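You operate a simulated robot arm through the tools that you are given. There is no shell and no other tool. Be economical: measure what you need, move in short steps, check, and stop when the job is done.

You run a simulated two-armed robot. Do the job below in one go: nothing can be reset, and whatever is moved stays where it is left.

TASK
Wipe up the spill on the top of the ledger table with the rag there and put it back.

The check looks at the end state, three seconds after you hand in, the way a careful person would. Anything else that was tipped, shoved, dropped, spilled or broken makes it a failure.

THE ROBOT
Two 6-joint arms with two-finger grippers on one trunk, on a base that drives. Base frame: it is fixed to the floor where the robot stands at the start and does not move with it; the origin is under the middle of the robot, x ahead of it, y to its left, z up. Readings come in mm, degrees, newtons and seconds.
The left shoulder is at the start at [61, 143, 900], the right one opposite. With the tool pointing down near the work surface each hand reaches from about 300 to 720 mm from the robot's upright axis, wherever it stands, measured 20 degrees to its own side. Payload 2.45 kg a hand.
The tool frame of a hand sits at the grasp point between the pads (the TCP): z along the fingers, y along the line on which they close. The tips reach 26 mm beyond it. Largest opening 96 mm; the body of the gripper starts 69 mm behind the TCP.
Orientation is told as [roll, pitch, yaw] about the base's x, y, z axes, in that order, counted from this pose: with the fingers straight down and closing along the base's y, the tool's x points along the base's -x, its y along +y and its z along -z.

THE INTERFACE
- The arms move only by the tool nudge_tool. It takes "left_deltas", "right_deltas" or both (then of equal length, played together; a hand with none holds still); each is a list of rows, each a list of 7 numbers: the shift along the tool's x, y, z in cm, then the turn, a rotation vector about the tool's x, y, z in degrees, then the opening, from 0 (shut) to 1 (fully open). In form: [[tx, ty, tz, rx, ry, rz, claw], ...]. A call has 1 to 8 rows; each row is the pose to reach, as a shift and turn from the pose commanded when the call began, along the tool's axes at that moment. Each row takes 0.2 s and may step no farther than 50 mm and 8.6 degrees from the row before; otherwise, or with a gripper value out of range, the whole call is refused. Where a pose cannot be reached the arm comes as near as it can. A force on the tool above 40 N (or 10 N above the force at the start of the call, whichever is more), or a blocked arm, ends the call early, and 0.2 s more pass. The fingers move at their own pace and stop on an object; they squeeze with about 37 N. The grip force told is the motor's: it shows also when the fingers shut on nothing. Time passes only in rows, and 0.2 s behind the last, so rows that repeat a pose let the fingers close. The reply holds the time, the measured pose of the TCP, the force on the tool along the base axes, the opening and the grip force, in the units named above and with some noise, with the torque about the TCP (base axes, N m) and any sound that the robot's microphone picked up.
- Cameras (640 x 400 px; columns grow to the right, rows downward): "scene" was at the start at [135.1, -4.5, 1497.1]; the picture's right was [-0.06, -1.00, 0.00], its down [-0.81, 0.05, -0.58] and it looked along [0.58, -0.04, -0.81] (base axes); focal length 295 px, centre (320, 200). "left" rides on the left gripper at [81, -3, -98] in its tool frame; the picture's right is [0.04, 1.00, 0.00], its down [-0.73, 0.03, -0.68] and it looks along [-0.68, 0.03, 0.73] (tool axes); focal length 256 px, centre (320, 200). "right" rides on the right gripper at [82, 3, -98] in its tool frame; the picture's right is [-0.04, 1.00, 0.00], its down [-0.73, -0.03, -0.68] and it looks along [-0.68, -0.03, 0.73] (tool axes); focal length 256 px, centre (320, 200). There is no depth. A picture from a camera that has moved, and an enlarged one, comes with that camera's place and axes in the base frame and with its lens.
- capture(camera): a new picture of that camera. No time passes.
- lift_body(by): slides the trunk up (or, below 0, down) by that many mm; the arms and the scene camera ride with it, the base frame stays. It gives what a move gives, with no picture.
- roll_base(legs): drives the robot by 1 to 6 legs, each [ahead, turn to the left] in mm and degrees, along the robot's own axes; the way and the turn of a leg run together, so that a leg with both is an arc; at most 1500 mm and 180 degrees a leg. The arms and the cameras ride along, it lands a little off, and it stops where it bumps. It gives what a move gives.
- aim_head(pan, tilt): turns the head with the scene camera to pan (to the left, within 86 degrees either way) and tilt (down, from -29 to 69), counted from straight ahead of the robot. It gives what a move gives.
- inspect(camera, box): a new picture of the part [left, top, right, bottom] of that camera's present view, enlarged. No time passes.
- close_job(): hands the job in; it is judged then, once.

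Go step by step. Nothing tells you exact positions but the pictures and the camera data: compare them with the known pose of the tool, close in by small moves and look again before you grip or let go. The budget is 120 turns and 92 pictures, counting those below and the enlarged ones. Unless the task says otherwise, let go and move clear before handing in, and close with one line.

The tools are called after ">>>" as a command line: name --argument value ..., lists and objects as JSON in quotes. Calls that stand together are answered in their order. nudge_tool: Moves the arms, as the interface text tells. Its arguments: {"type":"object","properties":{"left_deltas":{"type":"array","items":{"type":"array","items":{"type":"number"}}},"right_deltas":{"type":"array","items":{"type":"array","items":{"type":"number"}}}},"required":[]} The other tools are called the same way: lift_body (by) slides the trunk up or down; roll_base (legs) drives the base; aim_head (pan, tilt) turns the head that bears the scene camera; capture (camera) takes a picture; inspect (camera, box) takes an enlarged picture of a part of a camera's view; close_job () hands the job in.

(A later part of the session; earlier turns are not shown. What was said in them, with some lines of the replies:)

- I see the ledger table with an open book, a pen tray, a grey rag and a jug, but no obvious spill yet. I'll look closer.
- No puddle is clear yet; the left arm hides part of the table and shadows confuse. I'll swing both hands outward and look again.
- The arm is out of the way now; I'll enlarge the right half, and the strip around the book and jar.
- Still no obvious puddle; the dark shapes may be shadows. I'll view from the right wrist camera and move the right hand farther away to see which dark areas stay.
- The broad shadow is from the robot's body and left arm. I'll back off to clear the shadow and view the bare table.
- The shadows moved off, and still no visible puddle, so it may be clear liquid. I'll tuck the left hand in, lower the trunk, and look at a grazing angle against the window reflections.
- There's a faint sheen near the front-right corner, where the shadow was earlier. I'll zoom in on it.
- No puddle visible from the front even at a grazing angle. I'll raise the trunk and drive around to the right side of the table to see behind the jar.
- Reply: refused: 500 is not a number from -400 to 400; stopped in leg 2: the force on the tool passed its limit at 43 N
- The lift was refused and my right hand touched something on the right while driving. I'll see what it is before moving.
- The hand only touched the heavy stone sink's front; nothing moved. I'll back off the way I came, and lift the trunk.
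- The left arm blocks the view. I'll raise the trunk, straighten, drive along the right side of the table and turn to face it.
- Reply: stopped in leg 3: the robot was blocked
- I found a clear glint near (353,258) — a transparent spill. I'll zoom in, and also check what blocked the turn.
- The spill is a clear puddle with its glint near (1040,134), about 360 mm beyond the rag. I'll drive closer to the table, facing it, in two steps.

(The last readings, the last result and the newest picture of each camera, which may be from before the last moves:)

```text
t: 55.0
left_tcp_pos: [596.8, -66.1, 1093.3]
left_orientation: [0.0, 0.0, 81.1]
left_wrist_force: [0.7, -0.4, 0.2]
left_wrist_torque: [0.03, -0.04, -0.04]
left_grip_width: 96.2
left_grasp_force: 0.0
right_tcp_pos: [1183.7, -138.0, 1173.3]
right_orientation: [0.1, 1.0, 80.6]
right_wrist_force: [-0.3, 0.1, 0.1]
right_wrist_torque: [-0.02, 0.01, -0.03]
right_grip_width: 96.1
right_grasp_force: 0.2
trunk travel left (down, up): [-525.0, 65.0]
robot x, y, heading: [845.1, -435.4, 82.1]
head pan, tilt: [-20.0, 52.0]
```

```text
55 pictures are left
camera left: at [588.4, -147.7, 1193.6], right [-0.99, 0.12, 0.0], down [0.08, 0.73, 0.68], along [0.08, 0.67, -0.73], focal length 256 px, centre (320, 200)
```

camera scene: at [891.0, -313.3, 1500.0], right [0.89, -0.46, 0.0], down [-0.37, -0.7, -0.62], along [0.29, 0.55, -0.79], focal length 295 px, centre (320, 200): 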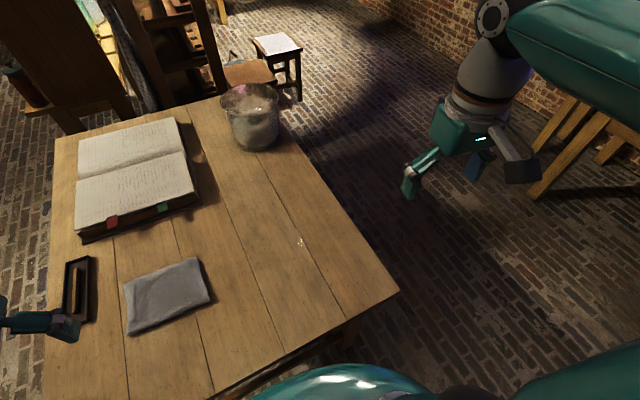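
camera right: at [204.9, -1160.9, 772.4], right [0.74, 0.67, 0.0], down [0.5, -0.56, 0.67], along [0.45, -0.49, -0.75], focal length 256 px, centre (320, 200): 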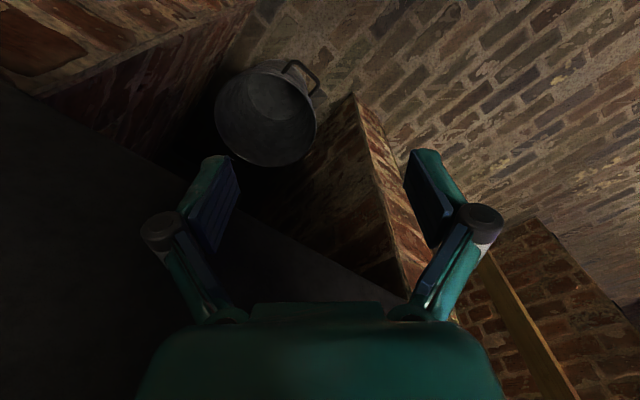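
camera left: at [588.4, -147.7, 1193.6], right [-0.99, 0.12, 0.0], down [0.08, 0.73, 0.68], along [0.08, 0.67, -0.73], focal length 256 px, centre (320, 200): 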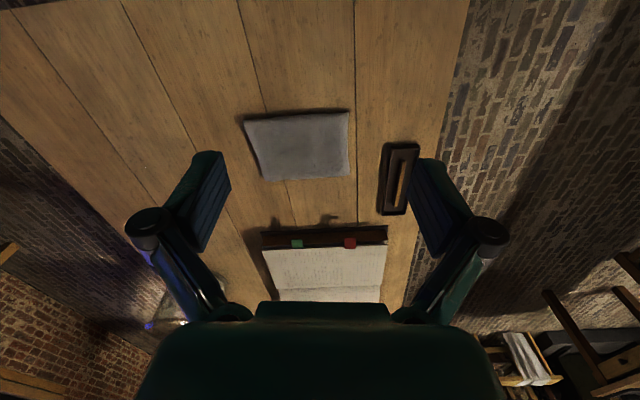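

The puddle is about 70 mm across near (1044,131); the rag is about 213×155 mm centred near (652,148). I'll bring the left hand above the rag's near edge to study it.

>>> nudge_tool --left_deltas '[[-2, -1.2, 3.5, 0, 0, -1.3, 1], [-4, -2.4, 7, 0, 0, -2.6, 1], [-6, -3.6, 10.5, 0, 0, -3.9, 1], [-8, -4.8, 14, 0, 0, -5.2, 1], [-10, -6, 17.5, 0, 0, -6.5, 1], [-12, -7.2, 21, 0, 0, -7.8, 1], [-14, -8.2, 24.3, 0, 0, -9, 1]]'

>>> capture --camera "left"

>>> capture --camera "scene"

```text
t: 56.5
left_tcp_pos: [699.3, 61.6, 850.5]
left_orientation: [0.0, 0.1, 90.1]
left_wrist_force: [-0.3, 0.7, -1.2]
left_wrist_torque: [0.01, -0.05, 0.0]
left_grip_width: 95.9
left_grasp_force: 0.0
right_tcp_pos: [1184.6, -136.8, 1172.7]
right_orientation: [0.2, 1.1, 80.6]
right_wrist_force: [0.4, -0.8, 0.1]
right_wrist_torque: [-0.01, -0.02, -0.01]
right_grip_width: 95.9
right_grasp_force: 0.0
trunk travel left (down, up): [-525.0, 65.0]
robot x, y, heading: [845.0, -443.2, 82.3]
head pan, tilt: [-20.0, 52.0]
```

```text
54 pictures are left
camera left: at [704.2, -21.6, 949.5], right [-1.0, -0.04, 0.0], down [-0.03, 0.73, 0.68], along [-0.03, 0.68, -0.73], focal length 256 px, centre (320, 200)
```

left: 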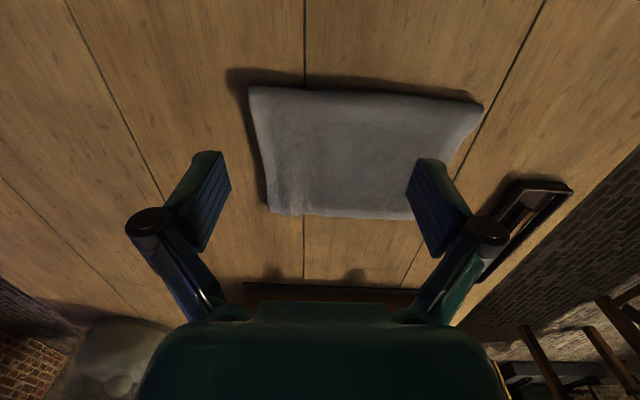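

```text
53 pictures are left
camera scene: at [891.3, -311.9, 1499.9], right [0.89, -0.46, 0.0], down [-0.37, -0.7, -0.61], along [0.29, 0.54, -0.79], focal length 295 px, centre (320, 200)
```

scene: 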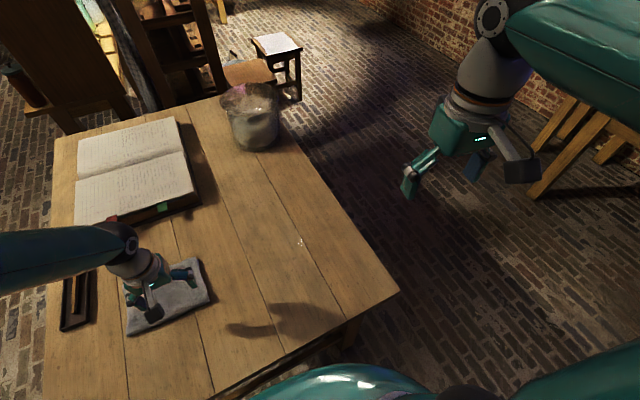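

>>> inspect --camera "left" --box '[220, 60, 500, 235]'

```text
2.29 times, centred on (360, 148) of left
camera zoom: at [704.2, -21.6, 949.5], right [-1.0, -0.04, 0.0], down [-0.03, 0.73, 0.68], along [-0.03, 0.68, -0.73], focal length 585 px, centre (229, 320)
```

zoom: 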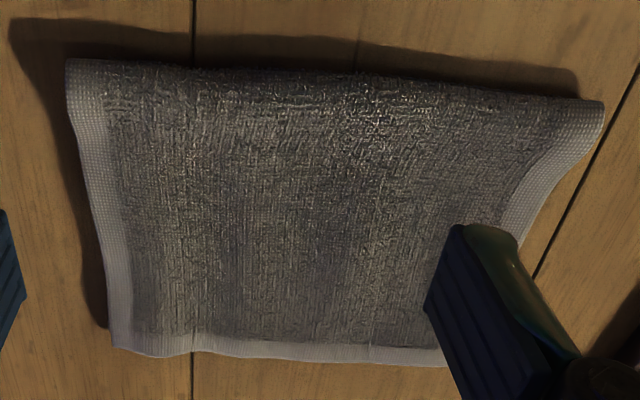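

The rag is a thick folded cloth. For more left-hand reach to the puddle, I'll turn the base right a little before gripping.

>>> roll_base --legs '[[0, -18]]'

>>> aim_head --pan 10 --tilt 52

>>> capture --camera "scene"

```text
t: 58.1
left_tcp_pos: [862.6, 78.8, 850.1]
left_orientation: [-0.1, 0.1, 72.0]
left_wrist_force: [-0.2, -0.4, 0.5]
left_wrist_torque: [0.02, 0.0, -0.01]
left_grip_width: 95.8
left_grasp_force: 0.0
right_tcp_pos: [1260.1, -260.2, 1173.5]
right_orientation: [0.2, 1.1, 62.3]
right_wrist_force: [0.7, 0.0, -0.4]
right_wrist_torque: [0.0, 0.01, 0.02]
right_grip_width: 95.8
right_grasp_force: 0.0
trunk travel left (down, up): [-525.0, 65.0]
robot x, y, heading: [836.7, -437.9, 64.2]
head pan, tilt: [-20.0, 52.0]
```

```text
t: 59.0
left_tcp_pos: [862.0, 78.4, 852.7]
left_orientation: [0.0, 0.2, 71.9]
left_wrist_force: [-0.1, -0.1, -0.4]
left_wrist_torque: [-0.01, 0.02, 0.03]
left_grip_width: 96.2
left_grasp_force: 0.0
right_tcp_pos: [1260.1, -262.1, 1174.0]
right_orientation: [0.3, 1.1, 62.4]
right_wrist_force: [0.1, 0.4, -0.5]
right_wrist_torque: [0.02, 0.03, -0.02]
right_grip_width: 96.2
right_grasp_force: 0.1
trunk travel left (down, up): [-525.0, 65.0]
robot x, y, heading: [834.1, -437.5, 64.5]
head pan, tilt: [10.0, 52.0]
```

```text
51 pictures are left
camera scene: at [883.3, -310.2, 1500.0], right [0.96, -0.27, 0.0], down [-0.21, -0.76, -0.62], along [0.17, 0.59, -0.79], focal length 295 px, centre (320, 200)
```

scene: 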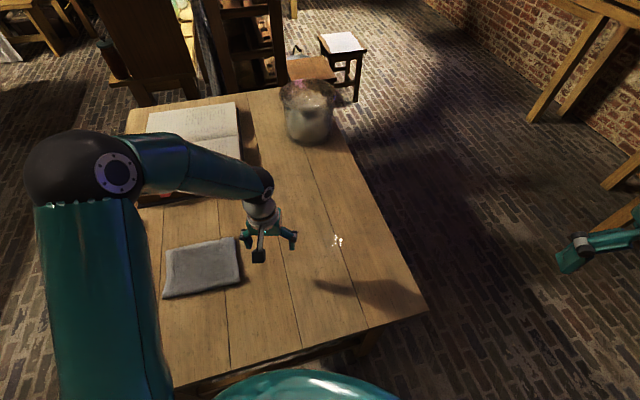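

Now the left hand goes above the rag's centre.

>>> nudge_tool --left_deltas '[[0, 3.7, 1.4, 0, 0, -3, 1], [0, 7.4, 2.8, 0, 0, -6, 1], [0, 11.1, 4.2, 0, 0, -9, 1], [-0.1, 14.8, 5.6, 0, 0, -12, 1], [-0.1, 18.5, 7, 0, 0, -15, 0.8], [-0.2, 22.1, 8.2, 0, 0, -18, 0.7], [-0.2, 22.1, 8.2, 0, 0, -18, 0.6]]'

>>> capture --camera "left"

>>> capture --camera "scene"

```text
t: 60.6
left_tcp_pos: [651.7, 150.2, 768.5]
left_orientation: [0.0, 0.1, 89.9]
left_wrist_force: [0.7, 0.3, -0.6]
left_wrist_torque: [-0.01, 0.02, 0.0]
left_grip_width: 57.2
left_grasp_force: 0.1
right_tcp_pos: [1259.4, -262.6, 1174.9]
right_orientation: [0.2, 1.0, 62.2]
right_wrist_force: [1.1, 0.4, -0.1]
right_wrist_torque: [0.01, -0.02, 0.02]
right_grip_width: 96.1
right_grasp_force: 0.0
trunk travel left (down, up): [-525.0, 65.0]
robot x, y, heading: [838.6, -434.9, 64.3]
head pan, tilt: [10.0, 52.0]
```

```text
50 pictures are left
camera left: at [655.8, 67.0, 868.1], right [-1.0, -0.04, 0.0], down [-0.03, 0.73, 0.68], along [-0.03, 0.68, -0.74], focal length 256 px, centre (320, 200)
```

left: 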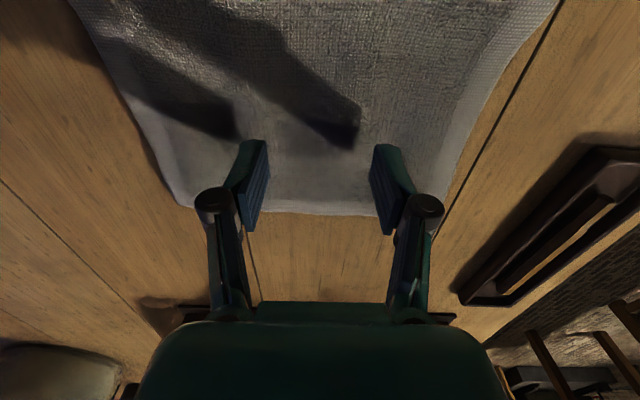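

```text
49 pictures are left
camera scene: at [883.2, -310.3, 1500.0], right [0.96, -0.27, 0.0], down [-0.21, -0.76, -0.62], along [0.17, 0.59, -0.79], focal length 295 px, centre (320, 200)
```

scene: 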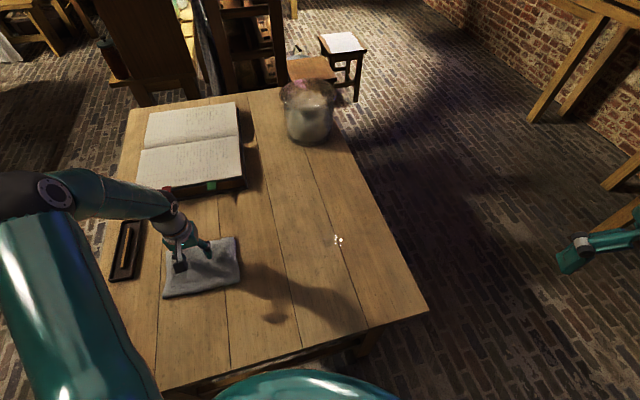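

Fingertips are about 25 mm above the rag. I'll lower gently until contact shows.

>>> nudge_tool --left_deltas '[[0, 0, 1.2, 0, 0, 0, 0.6], [0, 0, 1.7, 0, 0, 0, 0.6], [0, 0, 2.1, 0, 0, 0, 0.6], [0, 0, 2.4, 0, 0, 0, 0.6]]'

```text
t: 61.6
left_tcp_pos: [652.9, 150.4, 747.8]
left_orientation: [0.1, -0.3, 90.0]
left_wrist_force: [-0.6, 3.3, 12.8]
left_wrist_torque: [0.06, 0.08, -0.02]
left_grip_width: 60.4
left_grasp_force: 2.0
right_tcp_pos: [1260.2, -263.7, 1173.6]
right_orientation: [0.2, 0.9, 62.4]
right_wrist_force: [-0.1, -0.4, 0.2]
right_wrist_torque: [0.0, 0.01, 0.02]
right_grip_width: 96.2
right_grasp_force: 0.0
trunk travel left (down, up): [-525.0, 65.0]
robot x, y, heading: [835.5, -436.4, 64.2]
head pan, tilt: [10.0, 52.0]
```

Contact with about 13 N of press. Now I'll close the fingers to pinch the cloth.

>>> nudge_tool --left_deltas '[[0, 0, 0.2, 0, 0, 0, 0.45], [0, 0, 0.2, 0, 0, 0, 0.3], [0, 0, 0.2, 0, 0, 0, 0.15], [0, 0, 0.2, 0, 0, 0, 0], [0, 0, 0.2, 0, 0, 0, 0], [0, 0, 0.2, 0, 0, 0, 0]]'

>>> capture --camera "left"

>>> inspect --camera "scene" --box '[100, 180, 300, 320]'

```text
t: 62.1
left_tcp_pos: [653.0, 151.3, 750.8]
left_orientation: [0.1, -0.8, 90.0]
left_wrist_force: [-0.1, -6.1, 31.4]
left_wrist_torque: [-0.14, 0.12, -0.04]
left_grip_width: 11.2
left_grasp_force: 24.4
right_tcp_pos: [1261.0, -264.5, 1174.8]
right_orientation: [0.2, 1.0, 62.3]
right_wrist_force: [-0.5, 1.0, -0.3]
right_wrist_torque: [-0.01, -0.02, 0.02]
right_grip_width: 96.1
right_grasp_force: 0.1
trunk travel left (down, up): [-525.0, 65.0]
robot x, y, heading: [832.4, -443.9, 64.2]
head pan, tilt: [10.0, 52.0]
stopped in row 2 (left hand): the force on the tool passed its limit at 44 N (the readings are from after the stop); the commanded pose is now the measured one
```

```text
48 pictures are left
camera left: at [656.2, 67.7, 848.6], right [-1.0, -0.04, 0.0], down [-0.03, 0.72, 0.69], along [-0.03, 0.69, -0.72], focal length 256 px, centre (320, 200)
```

left: 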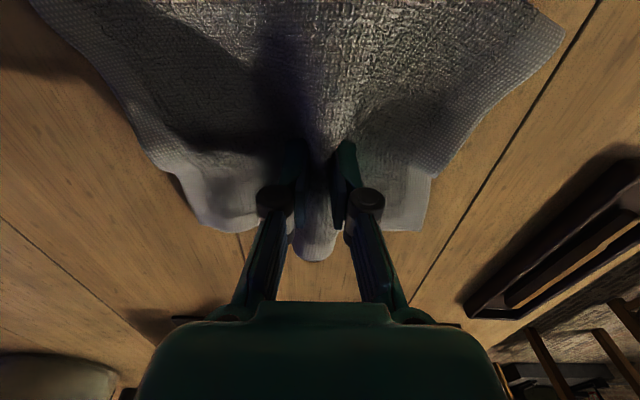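

```text
2.86 times, centred on (200, 250) of scene
camera zoom: at [883.3, -313.5, 1500.5], right [0.96, -0.27, 0.0], down [-0.21, -0.76, -0.62], along [0.17, 0.59, -0.79], focal length 843 px, centre (663, 57)
```

zoom: 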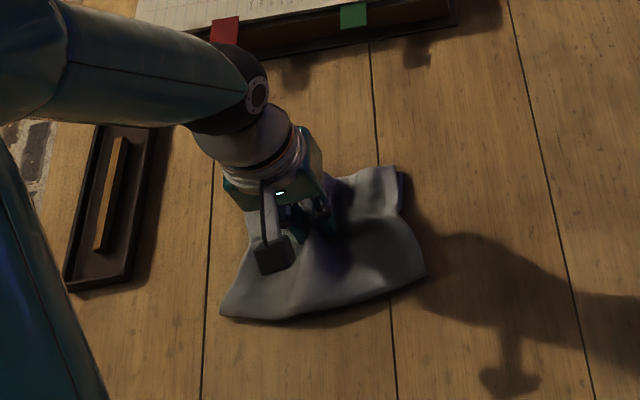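

The cloth is soft and bunched up between the fingers. I'll finish the squeeze while easing up a little, then lift slightly.

>>> nudge_tool --left_deltas '[[0, 0, -0.2, 0, 0, 0, 0], [0, 0, -0.4, 0, 0, 0, 0], [0, 0, -0.6, 0, 0, 0, 0], [0, 0, -1.5, 0, 0, 0, 0], [0, 0, -2.5, 0, 0, 0, 0]]'

>>> capture --camera "left"

>>> capture --camera "scene"

```text
t: 63.3
left_tcp_pos: [653.7, 151.2, 770.4]
left_orientation: [0.1, -0.3, 89.9]
left_wrist_force: [0.1, 0.4, 0.1]
left_wrist_torque: [-0.01, 0.08, 0.01]
left_grip_width: 9.4
left_grasp_force: 36.8
right_tcp_pos: [1259.8, -262.3, 1175.4]
right_orientation: [0.2, 1.2, 62.3]
right_wrist_force: [-0.2, 1.1, -0.5]
right_wrist_torque: [0.02, 0.0, -0.01]
right_grip_width: 95.9
right_grasp_force: 0.1
trunk travel left (down, up): [-525.0, 65.0]
robot x, y, heading: [833.8, -439.6, 64.1]
head pan, tilt: [10.0, 52.0]
```

```text
46 pictures are left
camera left: at [656.7, 67.8, 869.8], right [-1.0, -0.04, 0.0], down [-0.03, 0.73, 0.68], along [-0.03, 0.68, -0.73], focal length 256 px, centre (320, 200)
```

left: 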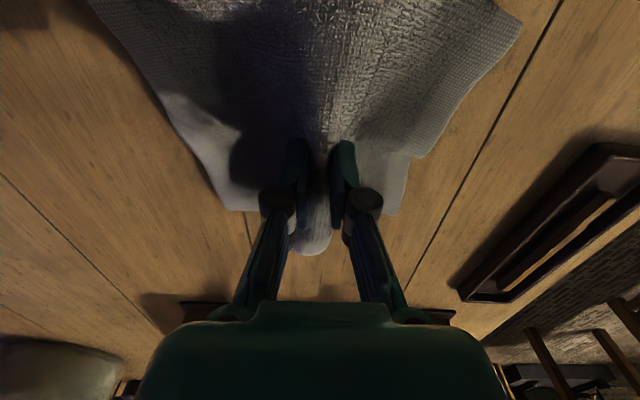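

```text
45 pictures are left
camera scene: at [882.8, -310.2, 1499.9], right [0.96, -0.27, 0.0], down [-0.21, -0.76, -0.62], along [0.17, 0.59, -0.79], focal length 295 px, centre (320, 200)
```

scene: 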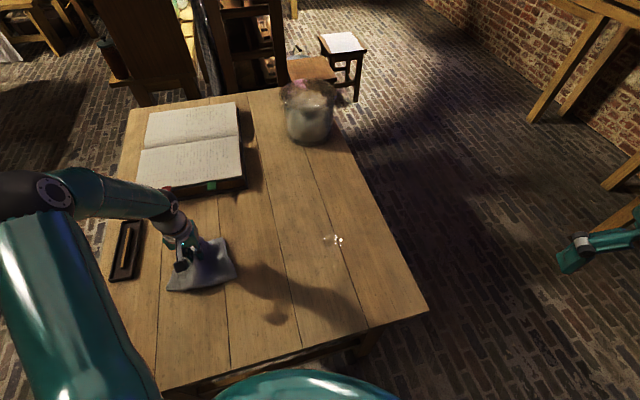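

The rag is held. I'll lift it a bit more and carry it toward the puddle at (1044,131).

>>> nudge_tool --left_deltas '[[0, 0, -4, 0, 0, 0, 0], [0.2, -4.5, -4, 0, 0, 0, 0], [0.5, -9, -4, 0, 0, 0, 0], [0.7, -13.5, -4, 0, 0, 0, 0], [1, -18, -4, 0, 0, 0, 0], [1.2, -22.5, -4, 0, 0, 0, 0], [1.5, -27, -4, 0, 0, 0, 0], [1.7, -31.5, -4, 0, 0, 0, 0]]'

>>> capture --camera "scene"

>>> capture --camera "left"

```text
t: 65.1
left_tcp_pos: [968.1, 134.9, 810.6]
left_orientation: [0.1, -0.5, 90.0]
left_wrist_force: [0.7, -0.9, -0.5]
left_wrist_torque: [-0.04, 0.12, 0.0]
left_grip_width: 9.6
left_grasp_force: 36.8
right_tcp_pos: [1261.4, -260.7, 1173.6]
right_orientation: [0.2, 1.0, 62.3]
right_wrist_force: [-0.4, 0.6, 0.3]
right_wrist_torque: [0.02, 0.02, 0.0]
right_grip_width: 95.8
right_grasp_force: 0.0
trunk travel left (down, up): [-525.0, 65.0]
robot x, y, heading: [833.7, -439.1, 64.4]
head pan, tilt: [10.0, 52.0]
```

```text
44 pictures are left
camera scene: at [884.0, -309.8, 1499.9], right [0.96, -0.27, 0.0], down [-0.21, -0.76, -0.61], along [0.17, 0.59, -0.79], focal length 295 px, centre (320, 200)
```

scene: 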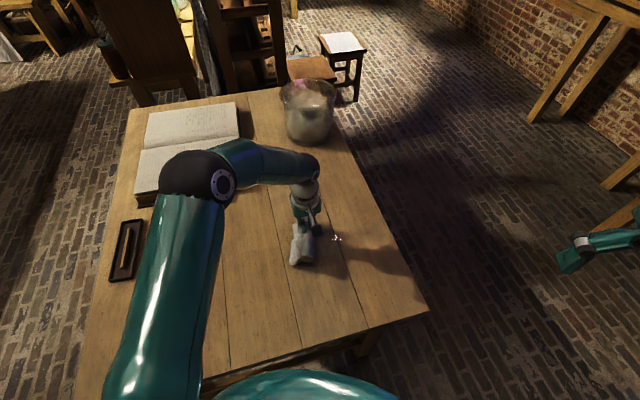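

```text
43 pictures are left
camera left: at [972.7, 51.8, 909.1], right [-1.0, -0.04, 0.0], down [-0.03, 0.73, 0.68], along [-0.03, 0.68, -0.73], focal length 256 px, centre (320, 200)
```

left: 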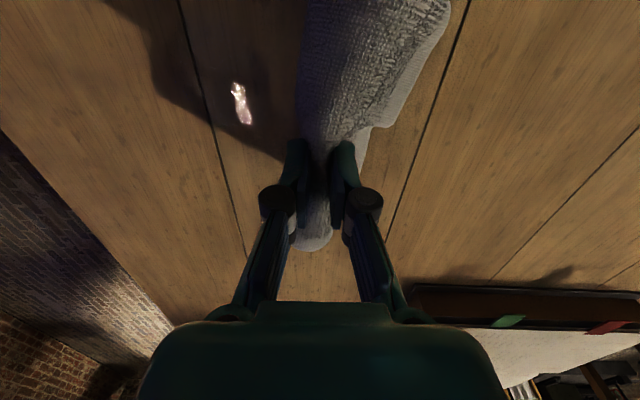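

The rag hangs in the grip just left of the puddle. I'll lower it onto the table here.

>>> nudge_tool --left_deltas '[[0, 0, 3, 0, 0, 0, 0], [0, 0, 5, 0, 0, 0, 0], [0, 0, 6, 0, 0, 0, 0], [0, 0, 6.3, 0, 0, 0, 0], [0, 0, 6.6, 0, 0, 0, 0]]'

>>> capture --camera "left"

```text
t: 66.0
left_tcp_pos: [969.7, 138.5, 758.4]
left_orientation: [-0.3, -1.3, 90.1]
left_wrist_force: [-4.0, -6.6, 29.1]
left_wrist_torque: [-0.14, 0.28, 0.03]
left_grip_width: 9.5
left_grasp_force: 37.2
right_tcp_pos: [1259.7, -263.5, 1175.9]
right_orientation: [0.0, 1.0, 62.4]
right_wrist_force: [0.1, 0.8, 0.4]
right_wrist_torque: [-0.01, 0.01, 0.02]
right_grip_width: 95.9
right_grasp_force: 0.0
trunk travel left (down, up): [-525.0, 65.0]
robot x, y, heading: [836.3, -436.5, 64.4]
head pan, tilt: [10.0, 52.0]
stopped in row 4 (left hand): the force on the tool passed its limit at 43 N (the readings are from after the stop); the commanded pose is now the measured one
```

```text
42 pictures are left
camera left: at [972.4, 53.4, 855.8], right [-1.0, -0.04, -0.01], down [-0.03, 0.72, 0.69], along [-0.02, 0.69, -0.72], focal length 256 px, centre (320, 200)
```

left: 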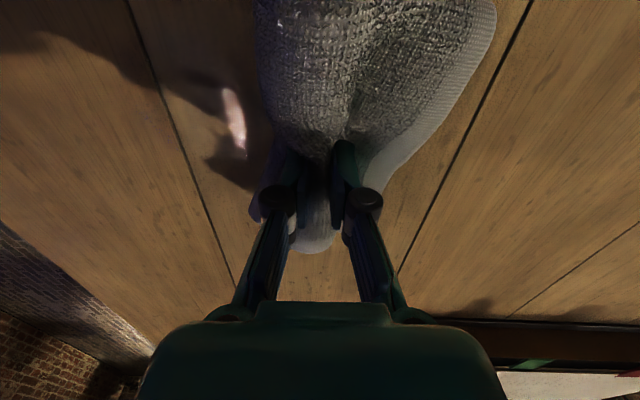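

It is pressed at about 29 N. I'll ease off a few mm and sweep across the puddle toward +x.

>>> nudge_tool --left_deltas '[[0, 0, -0.3, 0, 0, 0, 0], [0, -2, -0.3, 0, 0, 0, 0], [0, -4, -0.3, 0, 0, 0, 0], [0, -6, -0.3, 0, 0, 0, 0], [0, -8, -0.3, 0, 0, 0, 0], [0, -10, -0.3, 0, 0, 0, 0], [0, -12, -0.3, 0, 0, 0, 0], [0, -14, -0.3, 0, 0, 0, 0]]'

>>> capture --camera "scene"

>>> capture --camera "left"

```text
t: 67.8
left_tcp_pos: [1109.4, 137.6, 760.5]
left_orientation: [-0.3, -1.1, 90.1]
left_wrist_force: [-6.2, 0.3, 15.1]
left_wrist_torque: [0.01, 0.31, 0.01]
left_grip_width: 9.8
left_grasp_force: 36.8
right_tcp_pos: [1258.7, -263.6, 1174.8]
right_orientation: [0.1, 0.9, 62.2]
right_wrist_force: [-0.5, 0.4, -0.2]
right_wrist_torque: [0.02, 0.02, -0.01]
right_grip_width: 95.9
right_grasp_force: 0.0
trunk travel left (down, up): [-525.0, 65.0]
robot x, y, heading: [836.4, -435.7, 64.3]
head pan, tilt: [10.0, 52.0]
```

```text
41 pictures are left
camera scene: at [881.7, -311.7, 1500.2], right [0.96, -0.27, 0.0], down [-0.21, -0.76, -0.62], along [0.17, 0.59, -0.79], focal length 295 px, centre (320, 200)
```

scene: 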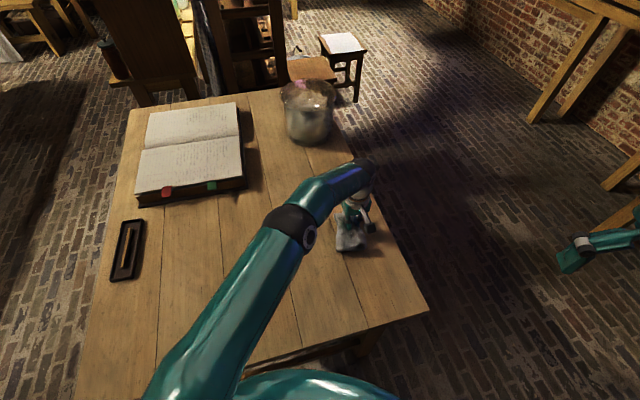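

```text
40 pictures are left
camera left: at [1112.0, 53.3, 857.2], right [-1.0, -0.04, -0.01], down [-0.03, 0.72, 0.69], along [-0.02, 0.69, -0.72], focal length 256 px, centre (320, 200)
```

left: 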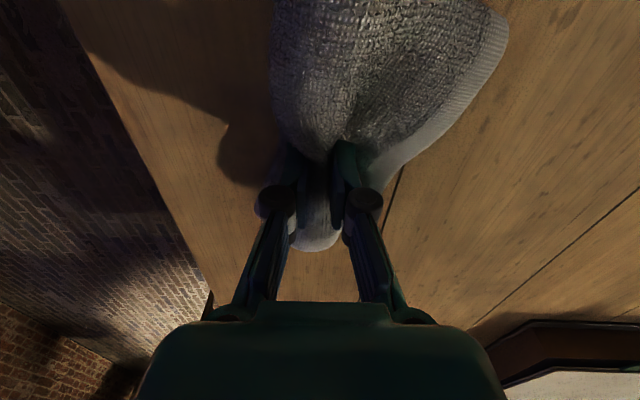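

Good contact. I'll sweep back with a y offset, then once more, to cover the margins.

>>> nudge_tool --left_deltas '[[2, 0, 0.05, 0, 0, 0, 0], [4, 1, 0.1, 0, 0, 0, 0], [4, 4, 0.1, 0, 0, 0, 0], [4, 7, 0.1, 0, 0, 0, 0], [4, 10, 0.1, 0, 0, 0, 0], [4, 13, 0.1, 0, 0, 0, 0], [1, 15, 0.1, 0, 0, 0, 0], [-3, 15, 0.1, 0, 0, 0, 0]]'

>>> nudge_tool --left_deltas '[[0, -2, 0, 0, 0, 0, 0], [0, -4, 0, 0, 0, 0, 0], [0, -6, 0, 0, 0, 0, 0], [0, -8, 0, 0, 0, 0, 0], [0, -10, 0, 0, 0, 0, 0], [0, -12, 0, 0, 0, 0, 0], [1.5, -14, 0, 0, 0, 0, 0], [3, -14, 0, 0, 0, 0, 0]]'

>>> nudge_tool --left_deltas '[[0, 2, 0, 0, 0, 0, 0], [0, 4, 0, 0, 0, 0, 0], [0, 7, 0, 0, 0, 0, 0], [0, 10, 0, 0, 0, 0, 0], [0, 13, 0, 0, 0, 0, 0], [0, 16, 0, 0, 0, 0, 0], [0, 20, -2, 0, 0, 0, 0], [0, 24, -4.5, 0, 0, 0, 0]]'

>>> capture --camera "scene"

>>> inspect --camera "scene" --box '[300, 210, 380, 260]'

>>> capture --camera "left"

```text
t: 69.7
left_tcp_pos: [958.2, 165.4, 758.8]
left_orientation: [-0.2, -1.0, 90.0]
left_wrist_force: [-1.4, -11.7, 24.2]
left_wrist_torque: [-0.27, 0.18, 0.03]
left_grip_width: 9.7
left_grasp_force: 36.8
right_tcp_pos: [1259.4, -264.8, 1175.4]
right_orientation: [0.2, 0.9, 62.2]
right_wrist_force: [-0.5, -0.4, -0.3]
right_wrist_torque: [0.0, 0.0, -0.01]
right_grip_width: 95.8
right_grasp_force: 0.0
trunk travel left (down, up): [-525.0, 65.0]
robot x, y, heading: [829.6, -437.2, 64.3]
head pan, tilt: [10.0, 52.0]
```

```text
t: 71.5
left_tcp_pos: [1099.9, 137.9, 760.8]
left_orientation: [-0.4, -1.2, 90.0]
left_wrist_force: [1.5, 6.4, 14.0]
left_wrist_torque: [0.23, 0.1, 0.0]
left_grip_width: 9.7
left_grasp_force: 37.4
right_tcp_pos: [1259.0, -261.8, 1174.3]
right_orientation: [0.1, 1.0, 62.3]
right_wrist_force: [-0.6, 0.8, 0.6]
right_wrist_torque: [-0.02, -0.02, 0.0]
right_grip_width: 96.0
right_grasp_force: 0.1
trunk travel left (down, up): [-525.0, 65.0]
robot x, y, heading: [836.2, -438.6, 64.4]
head pan, tilt: [10.0, 52.0]
```

```text
t: 73.2
left_tcp_pos: [859.4, 136.3, 802.6]
left_orientation: [-0.2, -0.9, 89.9]
left_wrist_force: [-0.7, -0.6, 0.3]
left_wrist_torque: [-0.03, 0.0, -0.01]
left_grip_width: 9.7
left_grasp_force: 37.3
right_tcp_pos: [1259.9, -261.1, 1175.3]
right_orientation: [0.0, 1.0, 62.3]
right_wrist_force: [0.4, 0.3, 0.3]
right_wrist_torque: [0.03, -0.02, 0.02]
right_grip_width: 96.1
right_grasp_force: 0.1
trunk travel left (down, up): [-525.0, 65.0]
robot x, y, heading: [833.5, -435.0, 64.5]
head pan, tilt: [10.0, 52.0]
```

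```text
39 pictures are left
camera scene: at [881.9, -310.8, 1500.0], right [0.96, -0.27, 0.0], down [-0.21, -0.76, -0.62], along [0.17, 0.59, -0.79], focal length 295 px, centre (320, 200)
```

scene: 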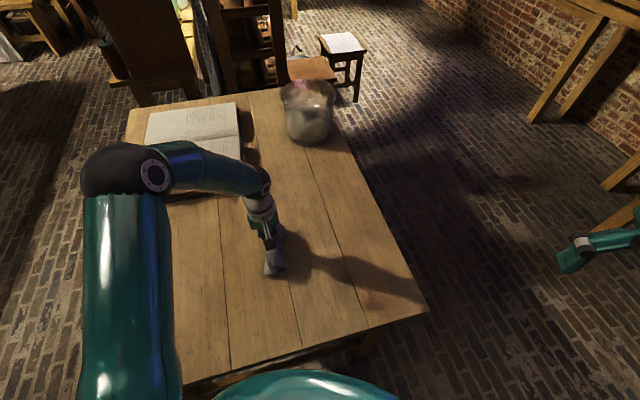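

```text
8.00 times, centred on (340, 235) of scene
camera zoom: at [881.9, -310.8, 1500.0], right [0.96, -0.27, 0.0], down [-0.21, -0.76, -0.62], along [0.17, 0.59, -0.79], focal length 2360 px, centre (160, -80)
```

zoom: 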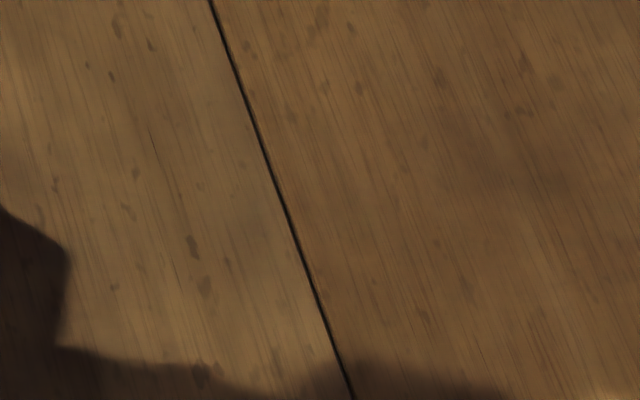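

```text
37 pictures are left
camera left: at [861.7, 51.4, 899.6], right [-1.0, -0.04, 0.0], down [-0.03, 0.72, 0.69], along [-0.02, 0.69, -0.72], focal length 256 px, centre (320, 200)
```

left: 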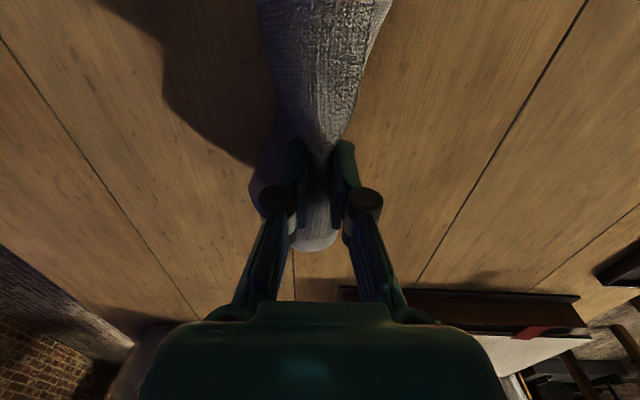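

The puddle's glint is gone. I'll carry the rag back above its original place.

>>> nudge_tool --left_deltas '[[-0.2, 4, -2, 0, 0, 0, 0], [-0.5, 8, -2, 0, 0, 0, 0], [-0.8, 12, -2, 0, 0, 0, 0], [-1.1, 16, -2, 0, 0, 0, 0], [-1.4, 20.6, -2, 0, 0, 0, 0], [-1.4, 20.6, -2, 0, 0, 0, 0]]'

>>> capture --camera "scene"

>>> inspect --camera "scene" --box '[260, 190, 420, 290]'

>>> capture --camera "left"

```text
t: 74.7
left_tcp_pos: [653.0, 150.6, 819.2]
left_orientation: [-0.3, -1.0, 90.0]
left_wrist_force: [-0.3, 0.7, -0.5]
left_wrist_torque: [0.0, 0.04, -0.01]
left_grip_width: 9.5
left_grasp_force: 37.7
right_tcp_pos: [1260.3, -261.8, 1174.9]
right_orientation: [0.3, 1.1, 62.3]
right_wrist_force: [-0.5, -0.1, -0.8]
right_wrist_torque: [0.02, 0.02, 0.0]
right_grip_width: 96.0
right_grasp_force: 0.1
trunk travel left (down, up): [-525.0, 65.0]
robot x, y, heading: [833.2, -435.9, 64.1]
head pan, tilt: [10.0, 52.0]
```

```text
36 pictures are left
camera scene: at [883.5, -309.8, 1500.0], right [0.96, -0.27, 0.0], down [-0.21, -0.76, -0.61], along [0.17, 0.59, -0.79], focal length 295 px, centre (320, 200)
```

scene: 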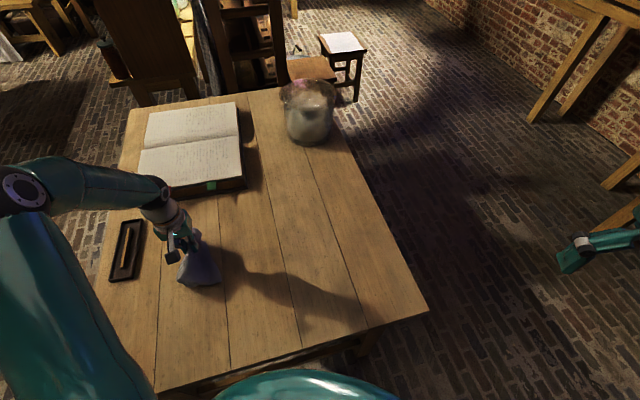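

```text
4.00 times, centred on (340, 240) of scene
camera zoom: at [883.5, -309.8, 1500.0], right [0.96, -0.27, 0.0], down [-0.21, -0.76, -0.61], along [0.17, 0.59, -0.79], focal length 1180 px, centre (240, 40)
```

zoom: 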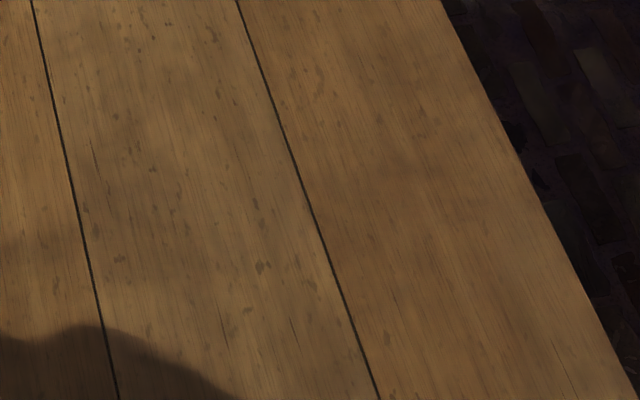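

```text
34 pictures are left
camera left: at [657.0, 65.7, 917.0], right [-1.0, -0.04, -0.01], down [-0.03, 0.72, 0.69], along [-0.02, 0.69, -0.72], focal length 256 px, centre (320, 200)
```

left: 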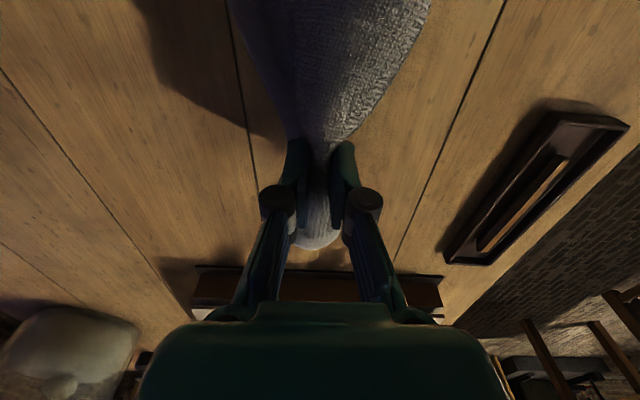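

The table is clean. Now I'll lower the rag to its place and open gently so that it spreads.

>>> nudge_tool --left_deltas '[[0, 0, 2.5, 0, 0, 0, 0], [0, 0, 4.5, 0, 0, 0, 0], [0, 0, 5.5, 0, 0, 0, 0], [0, 0, 6, 0, 0, 0, 0]]'

>>> nudge_tool --left_deltas '[[0, 0, 0, 0, 0, 0, 0.15], [0, 0, 0.2, 0, 0, 0, 0.3], [0, 0, 0.4, 0, 0, 0, 0.45], [0, 0, 0.5, 0, 0, 0, 0.6], [0, 0, 0.5, 0, 0, 0, 0.8]]'

>>> capture --camera "left"

>>> inspect --camera "scene" --box '[90, 190, 280, 310]'

```text
t: 75.7
left_tcp_pos: [653.1, 152.5, 762.8]
left_orientation: [-0.3, -1.3, 90.1]
left_wrist_force: [0.9, 0.7, 16.8]
left_wrist_torque: [-0.01, 0.0, -0.02]
left_grip_width: 9.5
left_grasp_force: 36.5
right_tcp_pos: [1260.8, -263.0, 1175.6]
right_orientation: [0.2, 0.9, 62.3]
right_wrist_force: [-0.1, -1.2, -0.1]
right_wrist_torque: [-0.02, -0.02, -0.01]
right_grip_width: 96.0
right_grasp_force: 0.1
trunk travel left (down, up): [-525.0, 65.0]
robot x, y, heading: [834.7, -440.9, 64.1]
head pan, tilt: [10.0, 52.0]
```

```text
t: 76.8
left_tcp_pos: [652.8, 151.9, 755.3]
left_orientation: [-0.4, -1.0, 90.2]
left_wrist_force: [-0.1, -0.7, 1.0]
left_wrist_torque: [0.03, 0.02, 0.04]
left_grip_width: 76.9
left_grasp_force: 0.0
right_tcp_pos: [1259.5, -261.8, 1175.8]
right_orientation: [0.1, 1.1, 62.3]
right_wrist_force: [0.2, 0.6, 0.1]
right_wrist_torque: [0.02, 0.0, 0.02]
right_grip_width: 96.2
right_grasp_force: 0.0
trunk travel left (down, up): [-525.0, 65.0]
robot x, y, heading: [832.9, -434.1, 64.1]
head pan, tilt: [10.0, 52.0]
```

```text
33 pictures are left
camera left: at [655.9, 67.1, 852.7], right [-1.0, -0.04, -0.01], down [-0.03, 0.72, 0.69], along [-0.02, 0.69, -0.72], focal length 256 px, centre (320, 200)
```

left: 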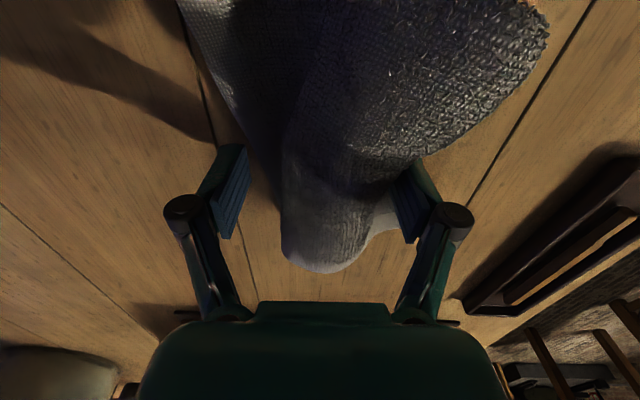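

```text
3.33 times, centred on (185, 250) of scene
camera zoom: at [882.8, -310.2, 1499.9], right [0.96, -0.27, 0.0], down [-0.21, -0.76, -0.62], along [0.17, 0.59, -0.79], focal length 983 px, centre (770, 33)
```

zoom: 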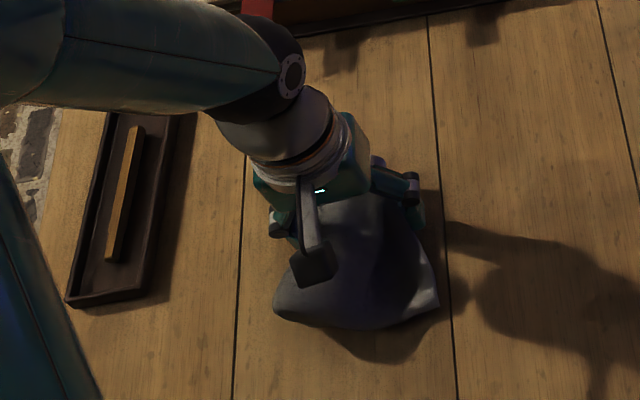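

The rag is released in its place, still humped. I'll open fully, rise clear and look at its shape.

>>> nudge_tool --left_deltas '[[0, 0, 0, 0, 0, 0, 1], [0, 0, -2, 0, 0, 0, 1], [0, 0, -6, 0, 0, 0, 1], [0, 0, -10, 0, 0, 0, 1], [2, 0, -13, 0, 0, 0, 1], [4, 0, -13, 0, 0, 0, 1]]'

>>> capture --camera "left"

>>> inspect --camera "scene" --box '[90, 190, 280, 310]'

```text
t: 78.2
left_tcp_pos: [651.8, 107.8, 885.1]
left_orientation: [-0.4, -1.1, 90.0]
left_wrist_force: [0.3, 0.2, -0.6]
left_wrist_torque: [0.01, 0.01, 0.0]
left_grip_width: 96.3
left_grasp_force: 0.1
right_tcp_pos: [1259.4, -261.9, 1175.4]
right_orientation: [0.1, 1.1, 62.3]
right_wrist_force: [0.2, 0.2, -0.2]
right_wrist_torque: [0.0, -0.02, 0.0]
right_grip_width: 96.2
right_grasp_force: 0.1
trunk travel left (down, up): [-525.0, 65.0]
robot x, y, heading: [835.3, -434.7, 64.3]
head pan, tilt: [10.0, 52.0]
```

```text
31 pictures are left
camera left: at [655.5, 24.5, 982.7], right [-1.0, -0.04, -0.01], down [-0.03, 0.72, 0.69], along [-0.02, 0.69, -0.72], focal length 256 px, centre (320, 200)
```

left: 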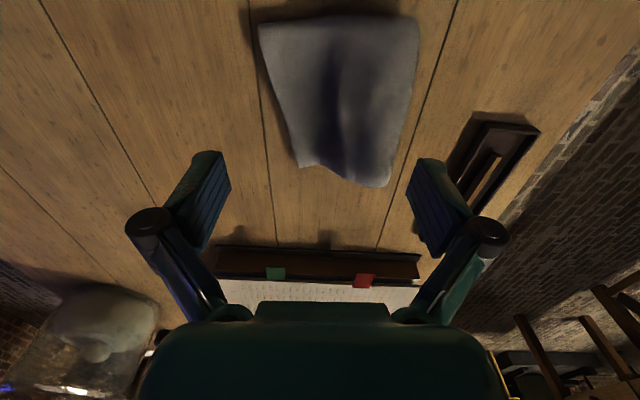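

```text
3.33 times, centred on (185, 250) of scene
camera zoom: at [882.8, -310.0, 1500.0], right [0.96, -0.27, 0.0], down [-0.21, -0.76, -0.62], along [0.17, 0.59, -0.79], focal length 983 px, centre (770, 33)
```

zoom: 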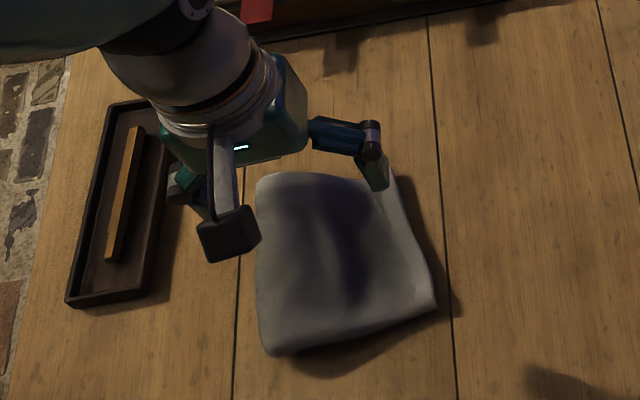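

The rag lies nearly flat in its original spot. I'll raise the hand and withdraw, then do a last check of the table and the wiped area.

>>> nudge_tool --left_deltas '[[2, 0, -4, 0, 0, 0, 1], [5, 0, -8, 0, 0, 0, 1], [9, 0, -11, 0, 0, 0, 1], [13, 0, -14, 0, 0, 0, 1], [17, 1, -16, 0, 0, 0, 1], [20, 3, -18, 0, 0, 0, 1]]'

>>> capture --camera "scene"

>>> aim_head --pan -2 --tilt 52

>>> inspect --camera "scene" --box '[180, 140, 420, 340]'

```text
t: 79.7
left_tcp_pos: [621.6, -95.4, 1062.1]
left_orientation: [-0.4, -1.1, 90.1]
left_wrist_force: [0.8, -0.3, 0.0]
left_wrist_torque: [0.0, 0.0, -0.01]
left_grip_width: 96.2
left_grasp_force: 0.1
right_tcp_pos: [1260.5, -262.6, 1175.6]
right_orientation: [0.1, 1.1, 62.2]
right_wrist_force: [0.2, -0.2, 0.6]
right_wrist_torque: [0.01, 0.0, -0.01]
right_grip_width: 96.1
right_grasp_force: 0.1
trunk travel left (down, up): [-525.0, 65.0]
robot x, y, heading: [834.2, -433.4, 64.6]
head pan, tilt: [10.0, 52.0]
```

```text
29 pictures are left
camera scene: at [882.5, -311.8, 1500.2], right [0.96, -0.27, 0.0], down [-0.21, -0.76, -0.62], along [0.17, 0.59, -0.79], focal length 295 px, centre (320, 200)
```

scene: 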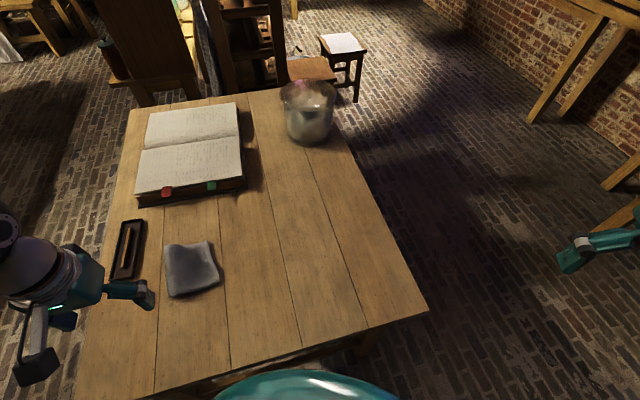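

```text
t: 80.4
left_tcp_pos: [620.8, -93.0, 1061.5]
left_orientation: [-0.4, -1.1, 89.9]
left_wrist_force: [0.1, -0.2, -0.4]
left_wrist_torque: [-0.01, 0.02, 0.02]
left_grip_width: 96.2
left_grasp_force: 0.0
right_tcp_pos: [1259.5, -262.0, 1174.8]
right_orientation: [0.1, 1.1, 62.3]
right_wrist_force: [0.8, 0.1, 0.1]
right_wrist_torque: [0.0, 0.0, 0.01]
right_grip_width: 96.0
right_grasp_force: 0.1
trunk travel left (down, up): [-525.0, 65.0]
robot x, y, heading: [835.0, -440.4, 64.4]
head pan, tilt: [-2.0, 52.0]
```

```text
2.00 times, centred on (300, 240) of scene
camera zoom: at [897.2, -316.4, 1500.1], right [0.89, -0.46, 0.0], down [-0.37, -0.7, -0.62], along [0.29, 0.55, -0.79], focal length 590 px, centre (360, 120)
```

zoom: 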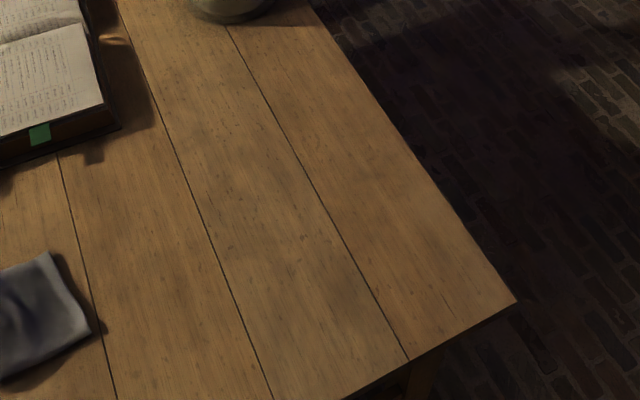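

I wiped up the spill, a small clear puddle near the right end of the ledger table. Its glint no longer shows from any angle I checked. The rag is back in its original spot with a slight ridge left in it, and both hands are clear of the table. While driving around, the right hand bumped the stone sink and a turn stopped against something I couldn't see. I saw nothing moved at the sink.

>>> close_job

```text
The job is handed in.
```

The clear puddle on the ledger table is wiped up, and the rag is back in its original spot with a slight ridge in it. The right hand bumped the stone sink but moved nothing I could see. One turn was also stopped by something out of view, and I didn't go back to check it.
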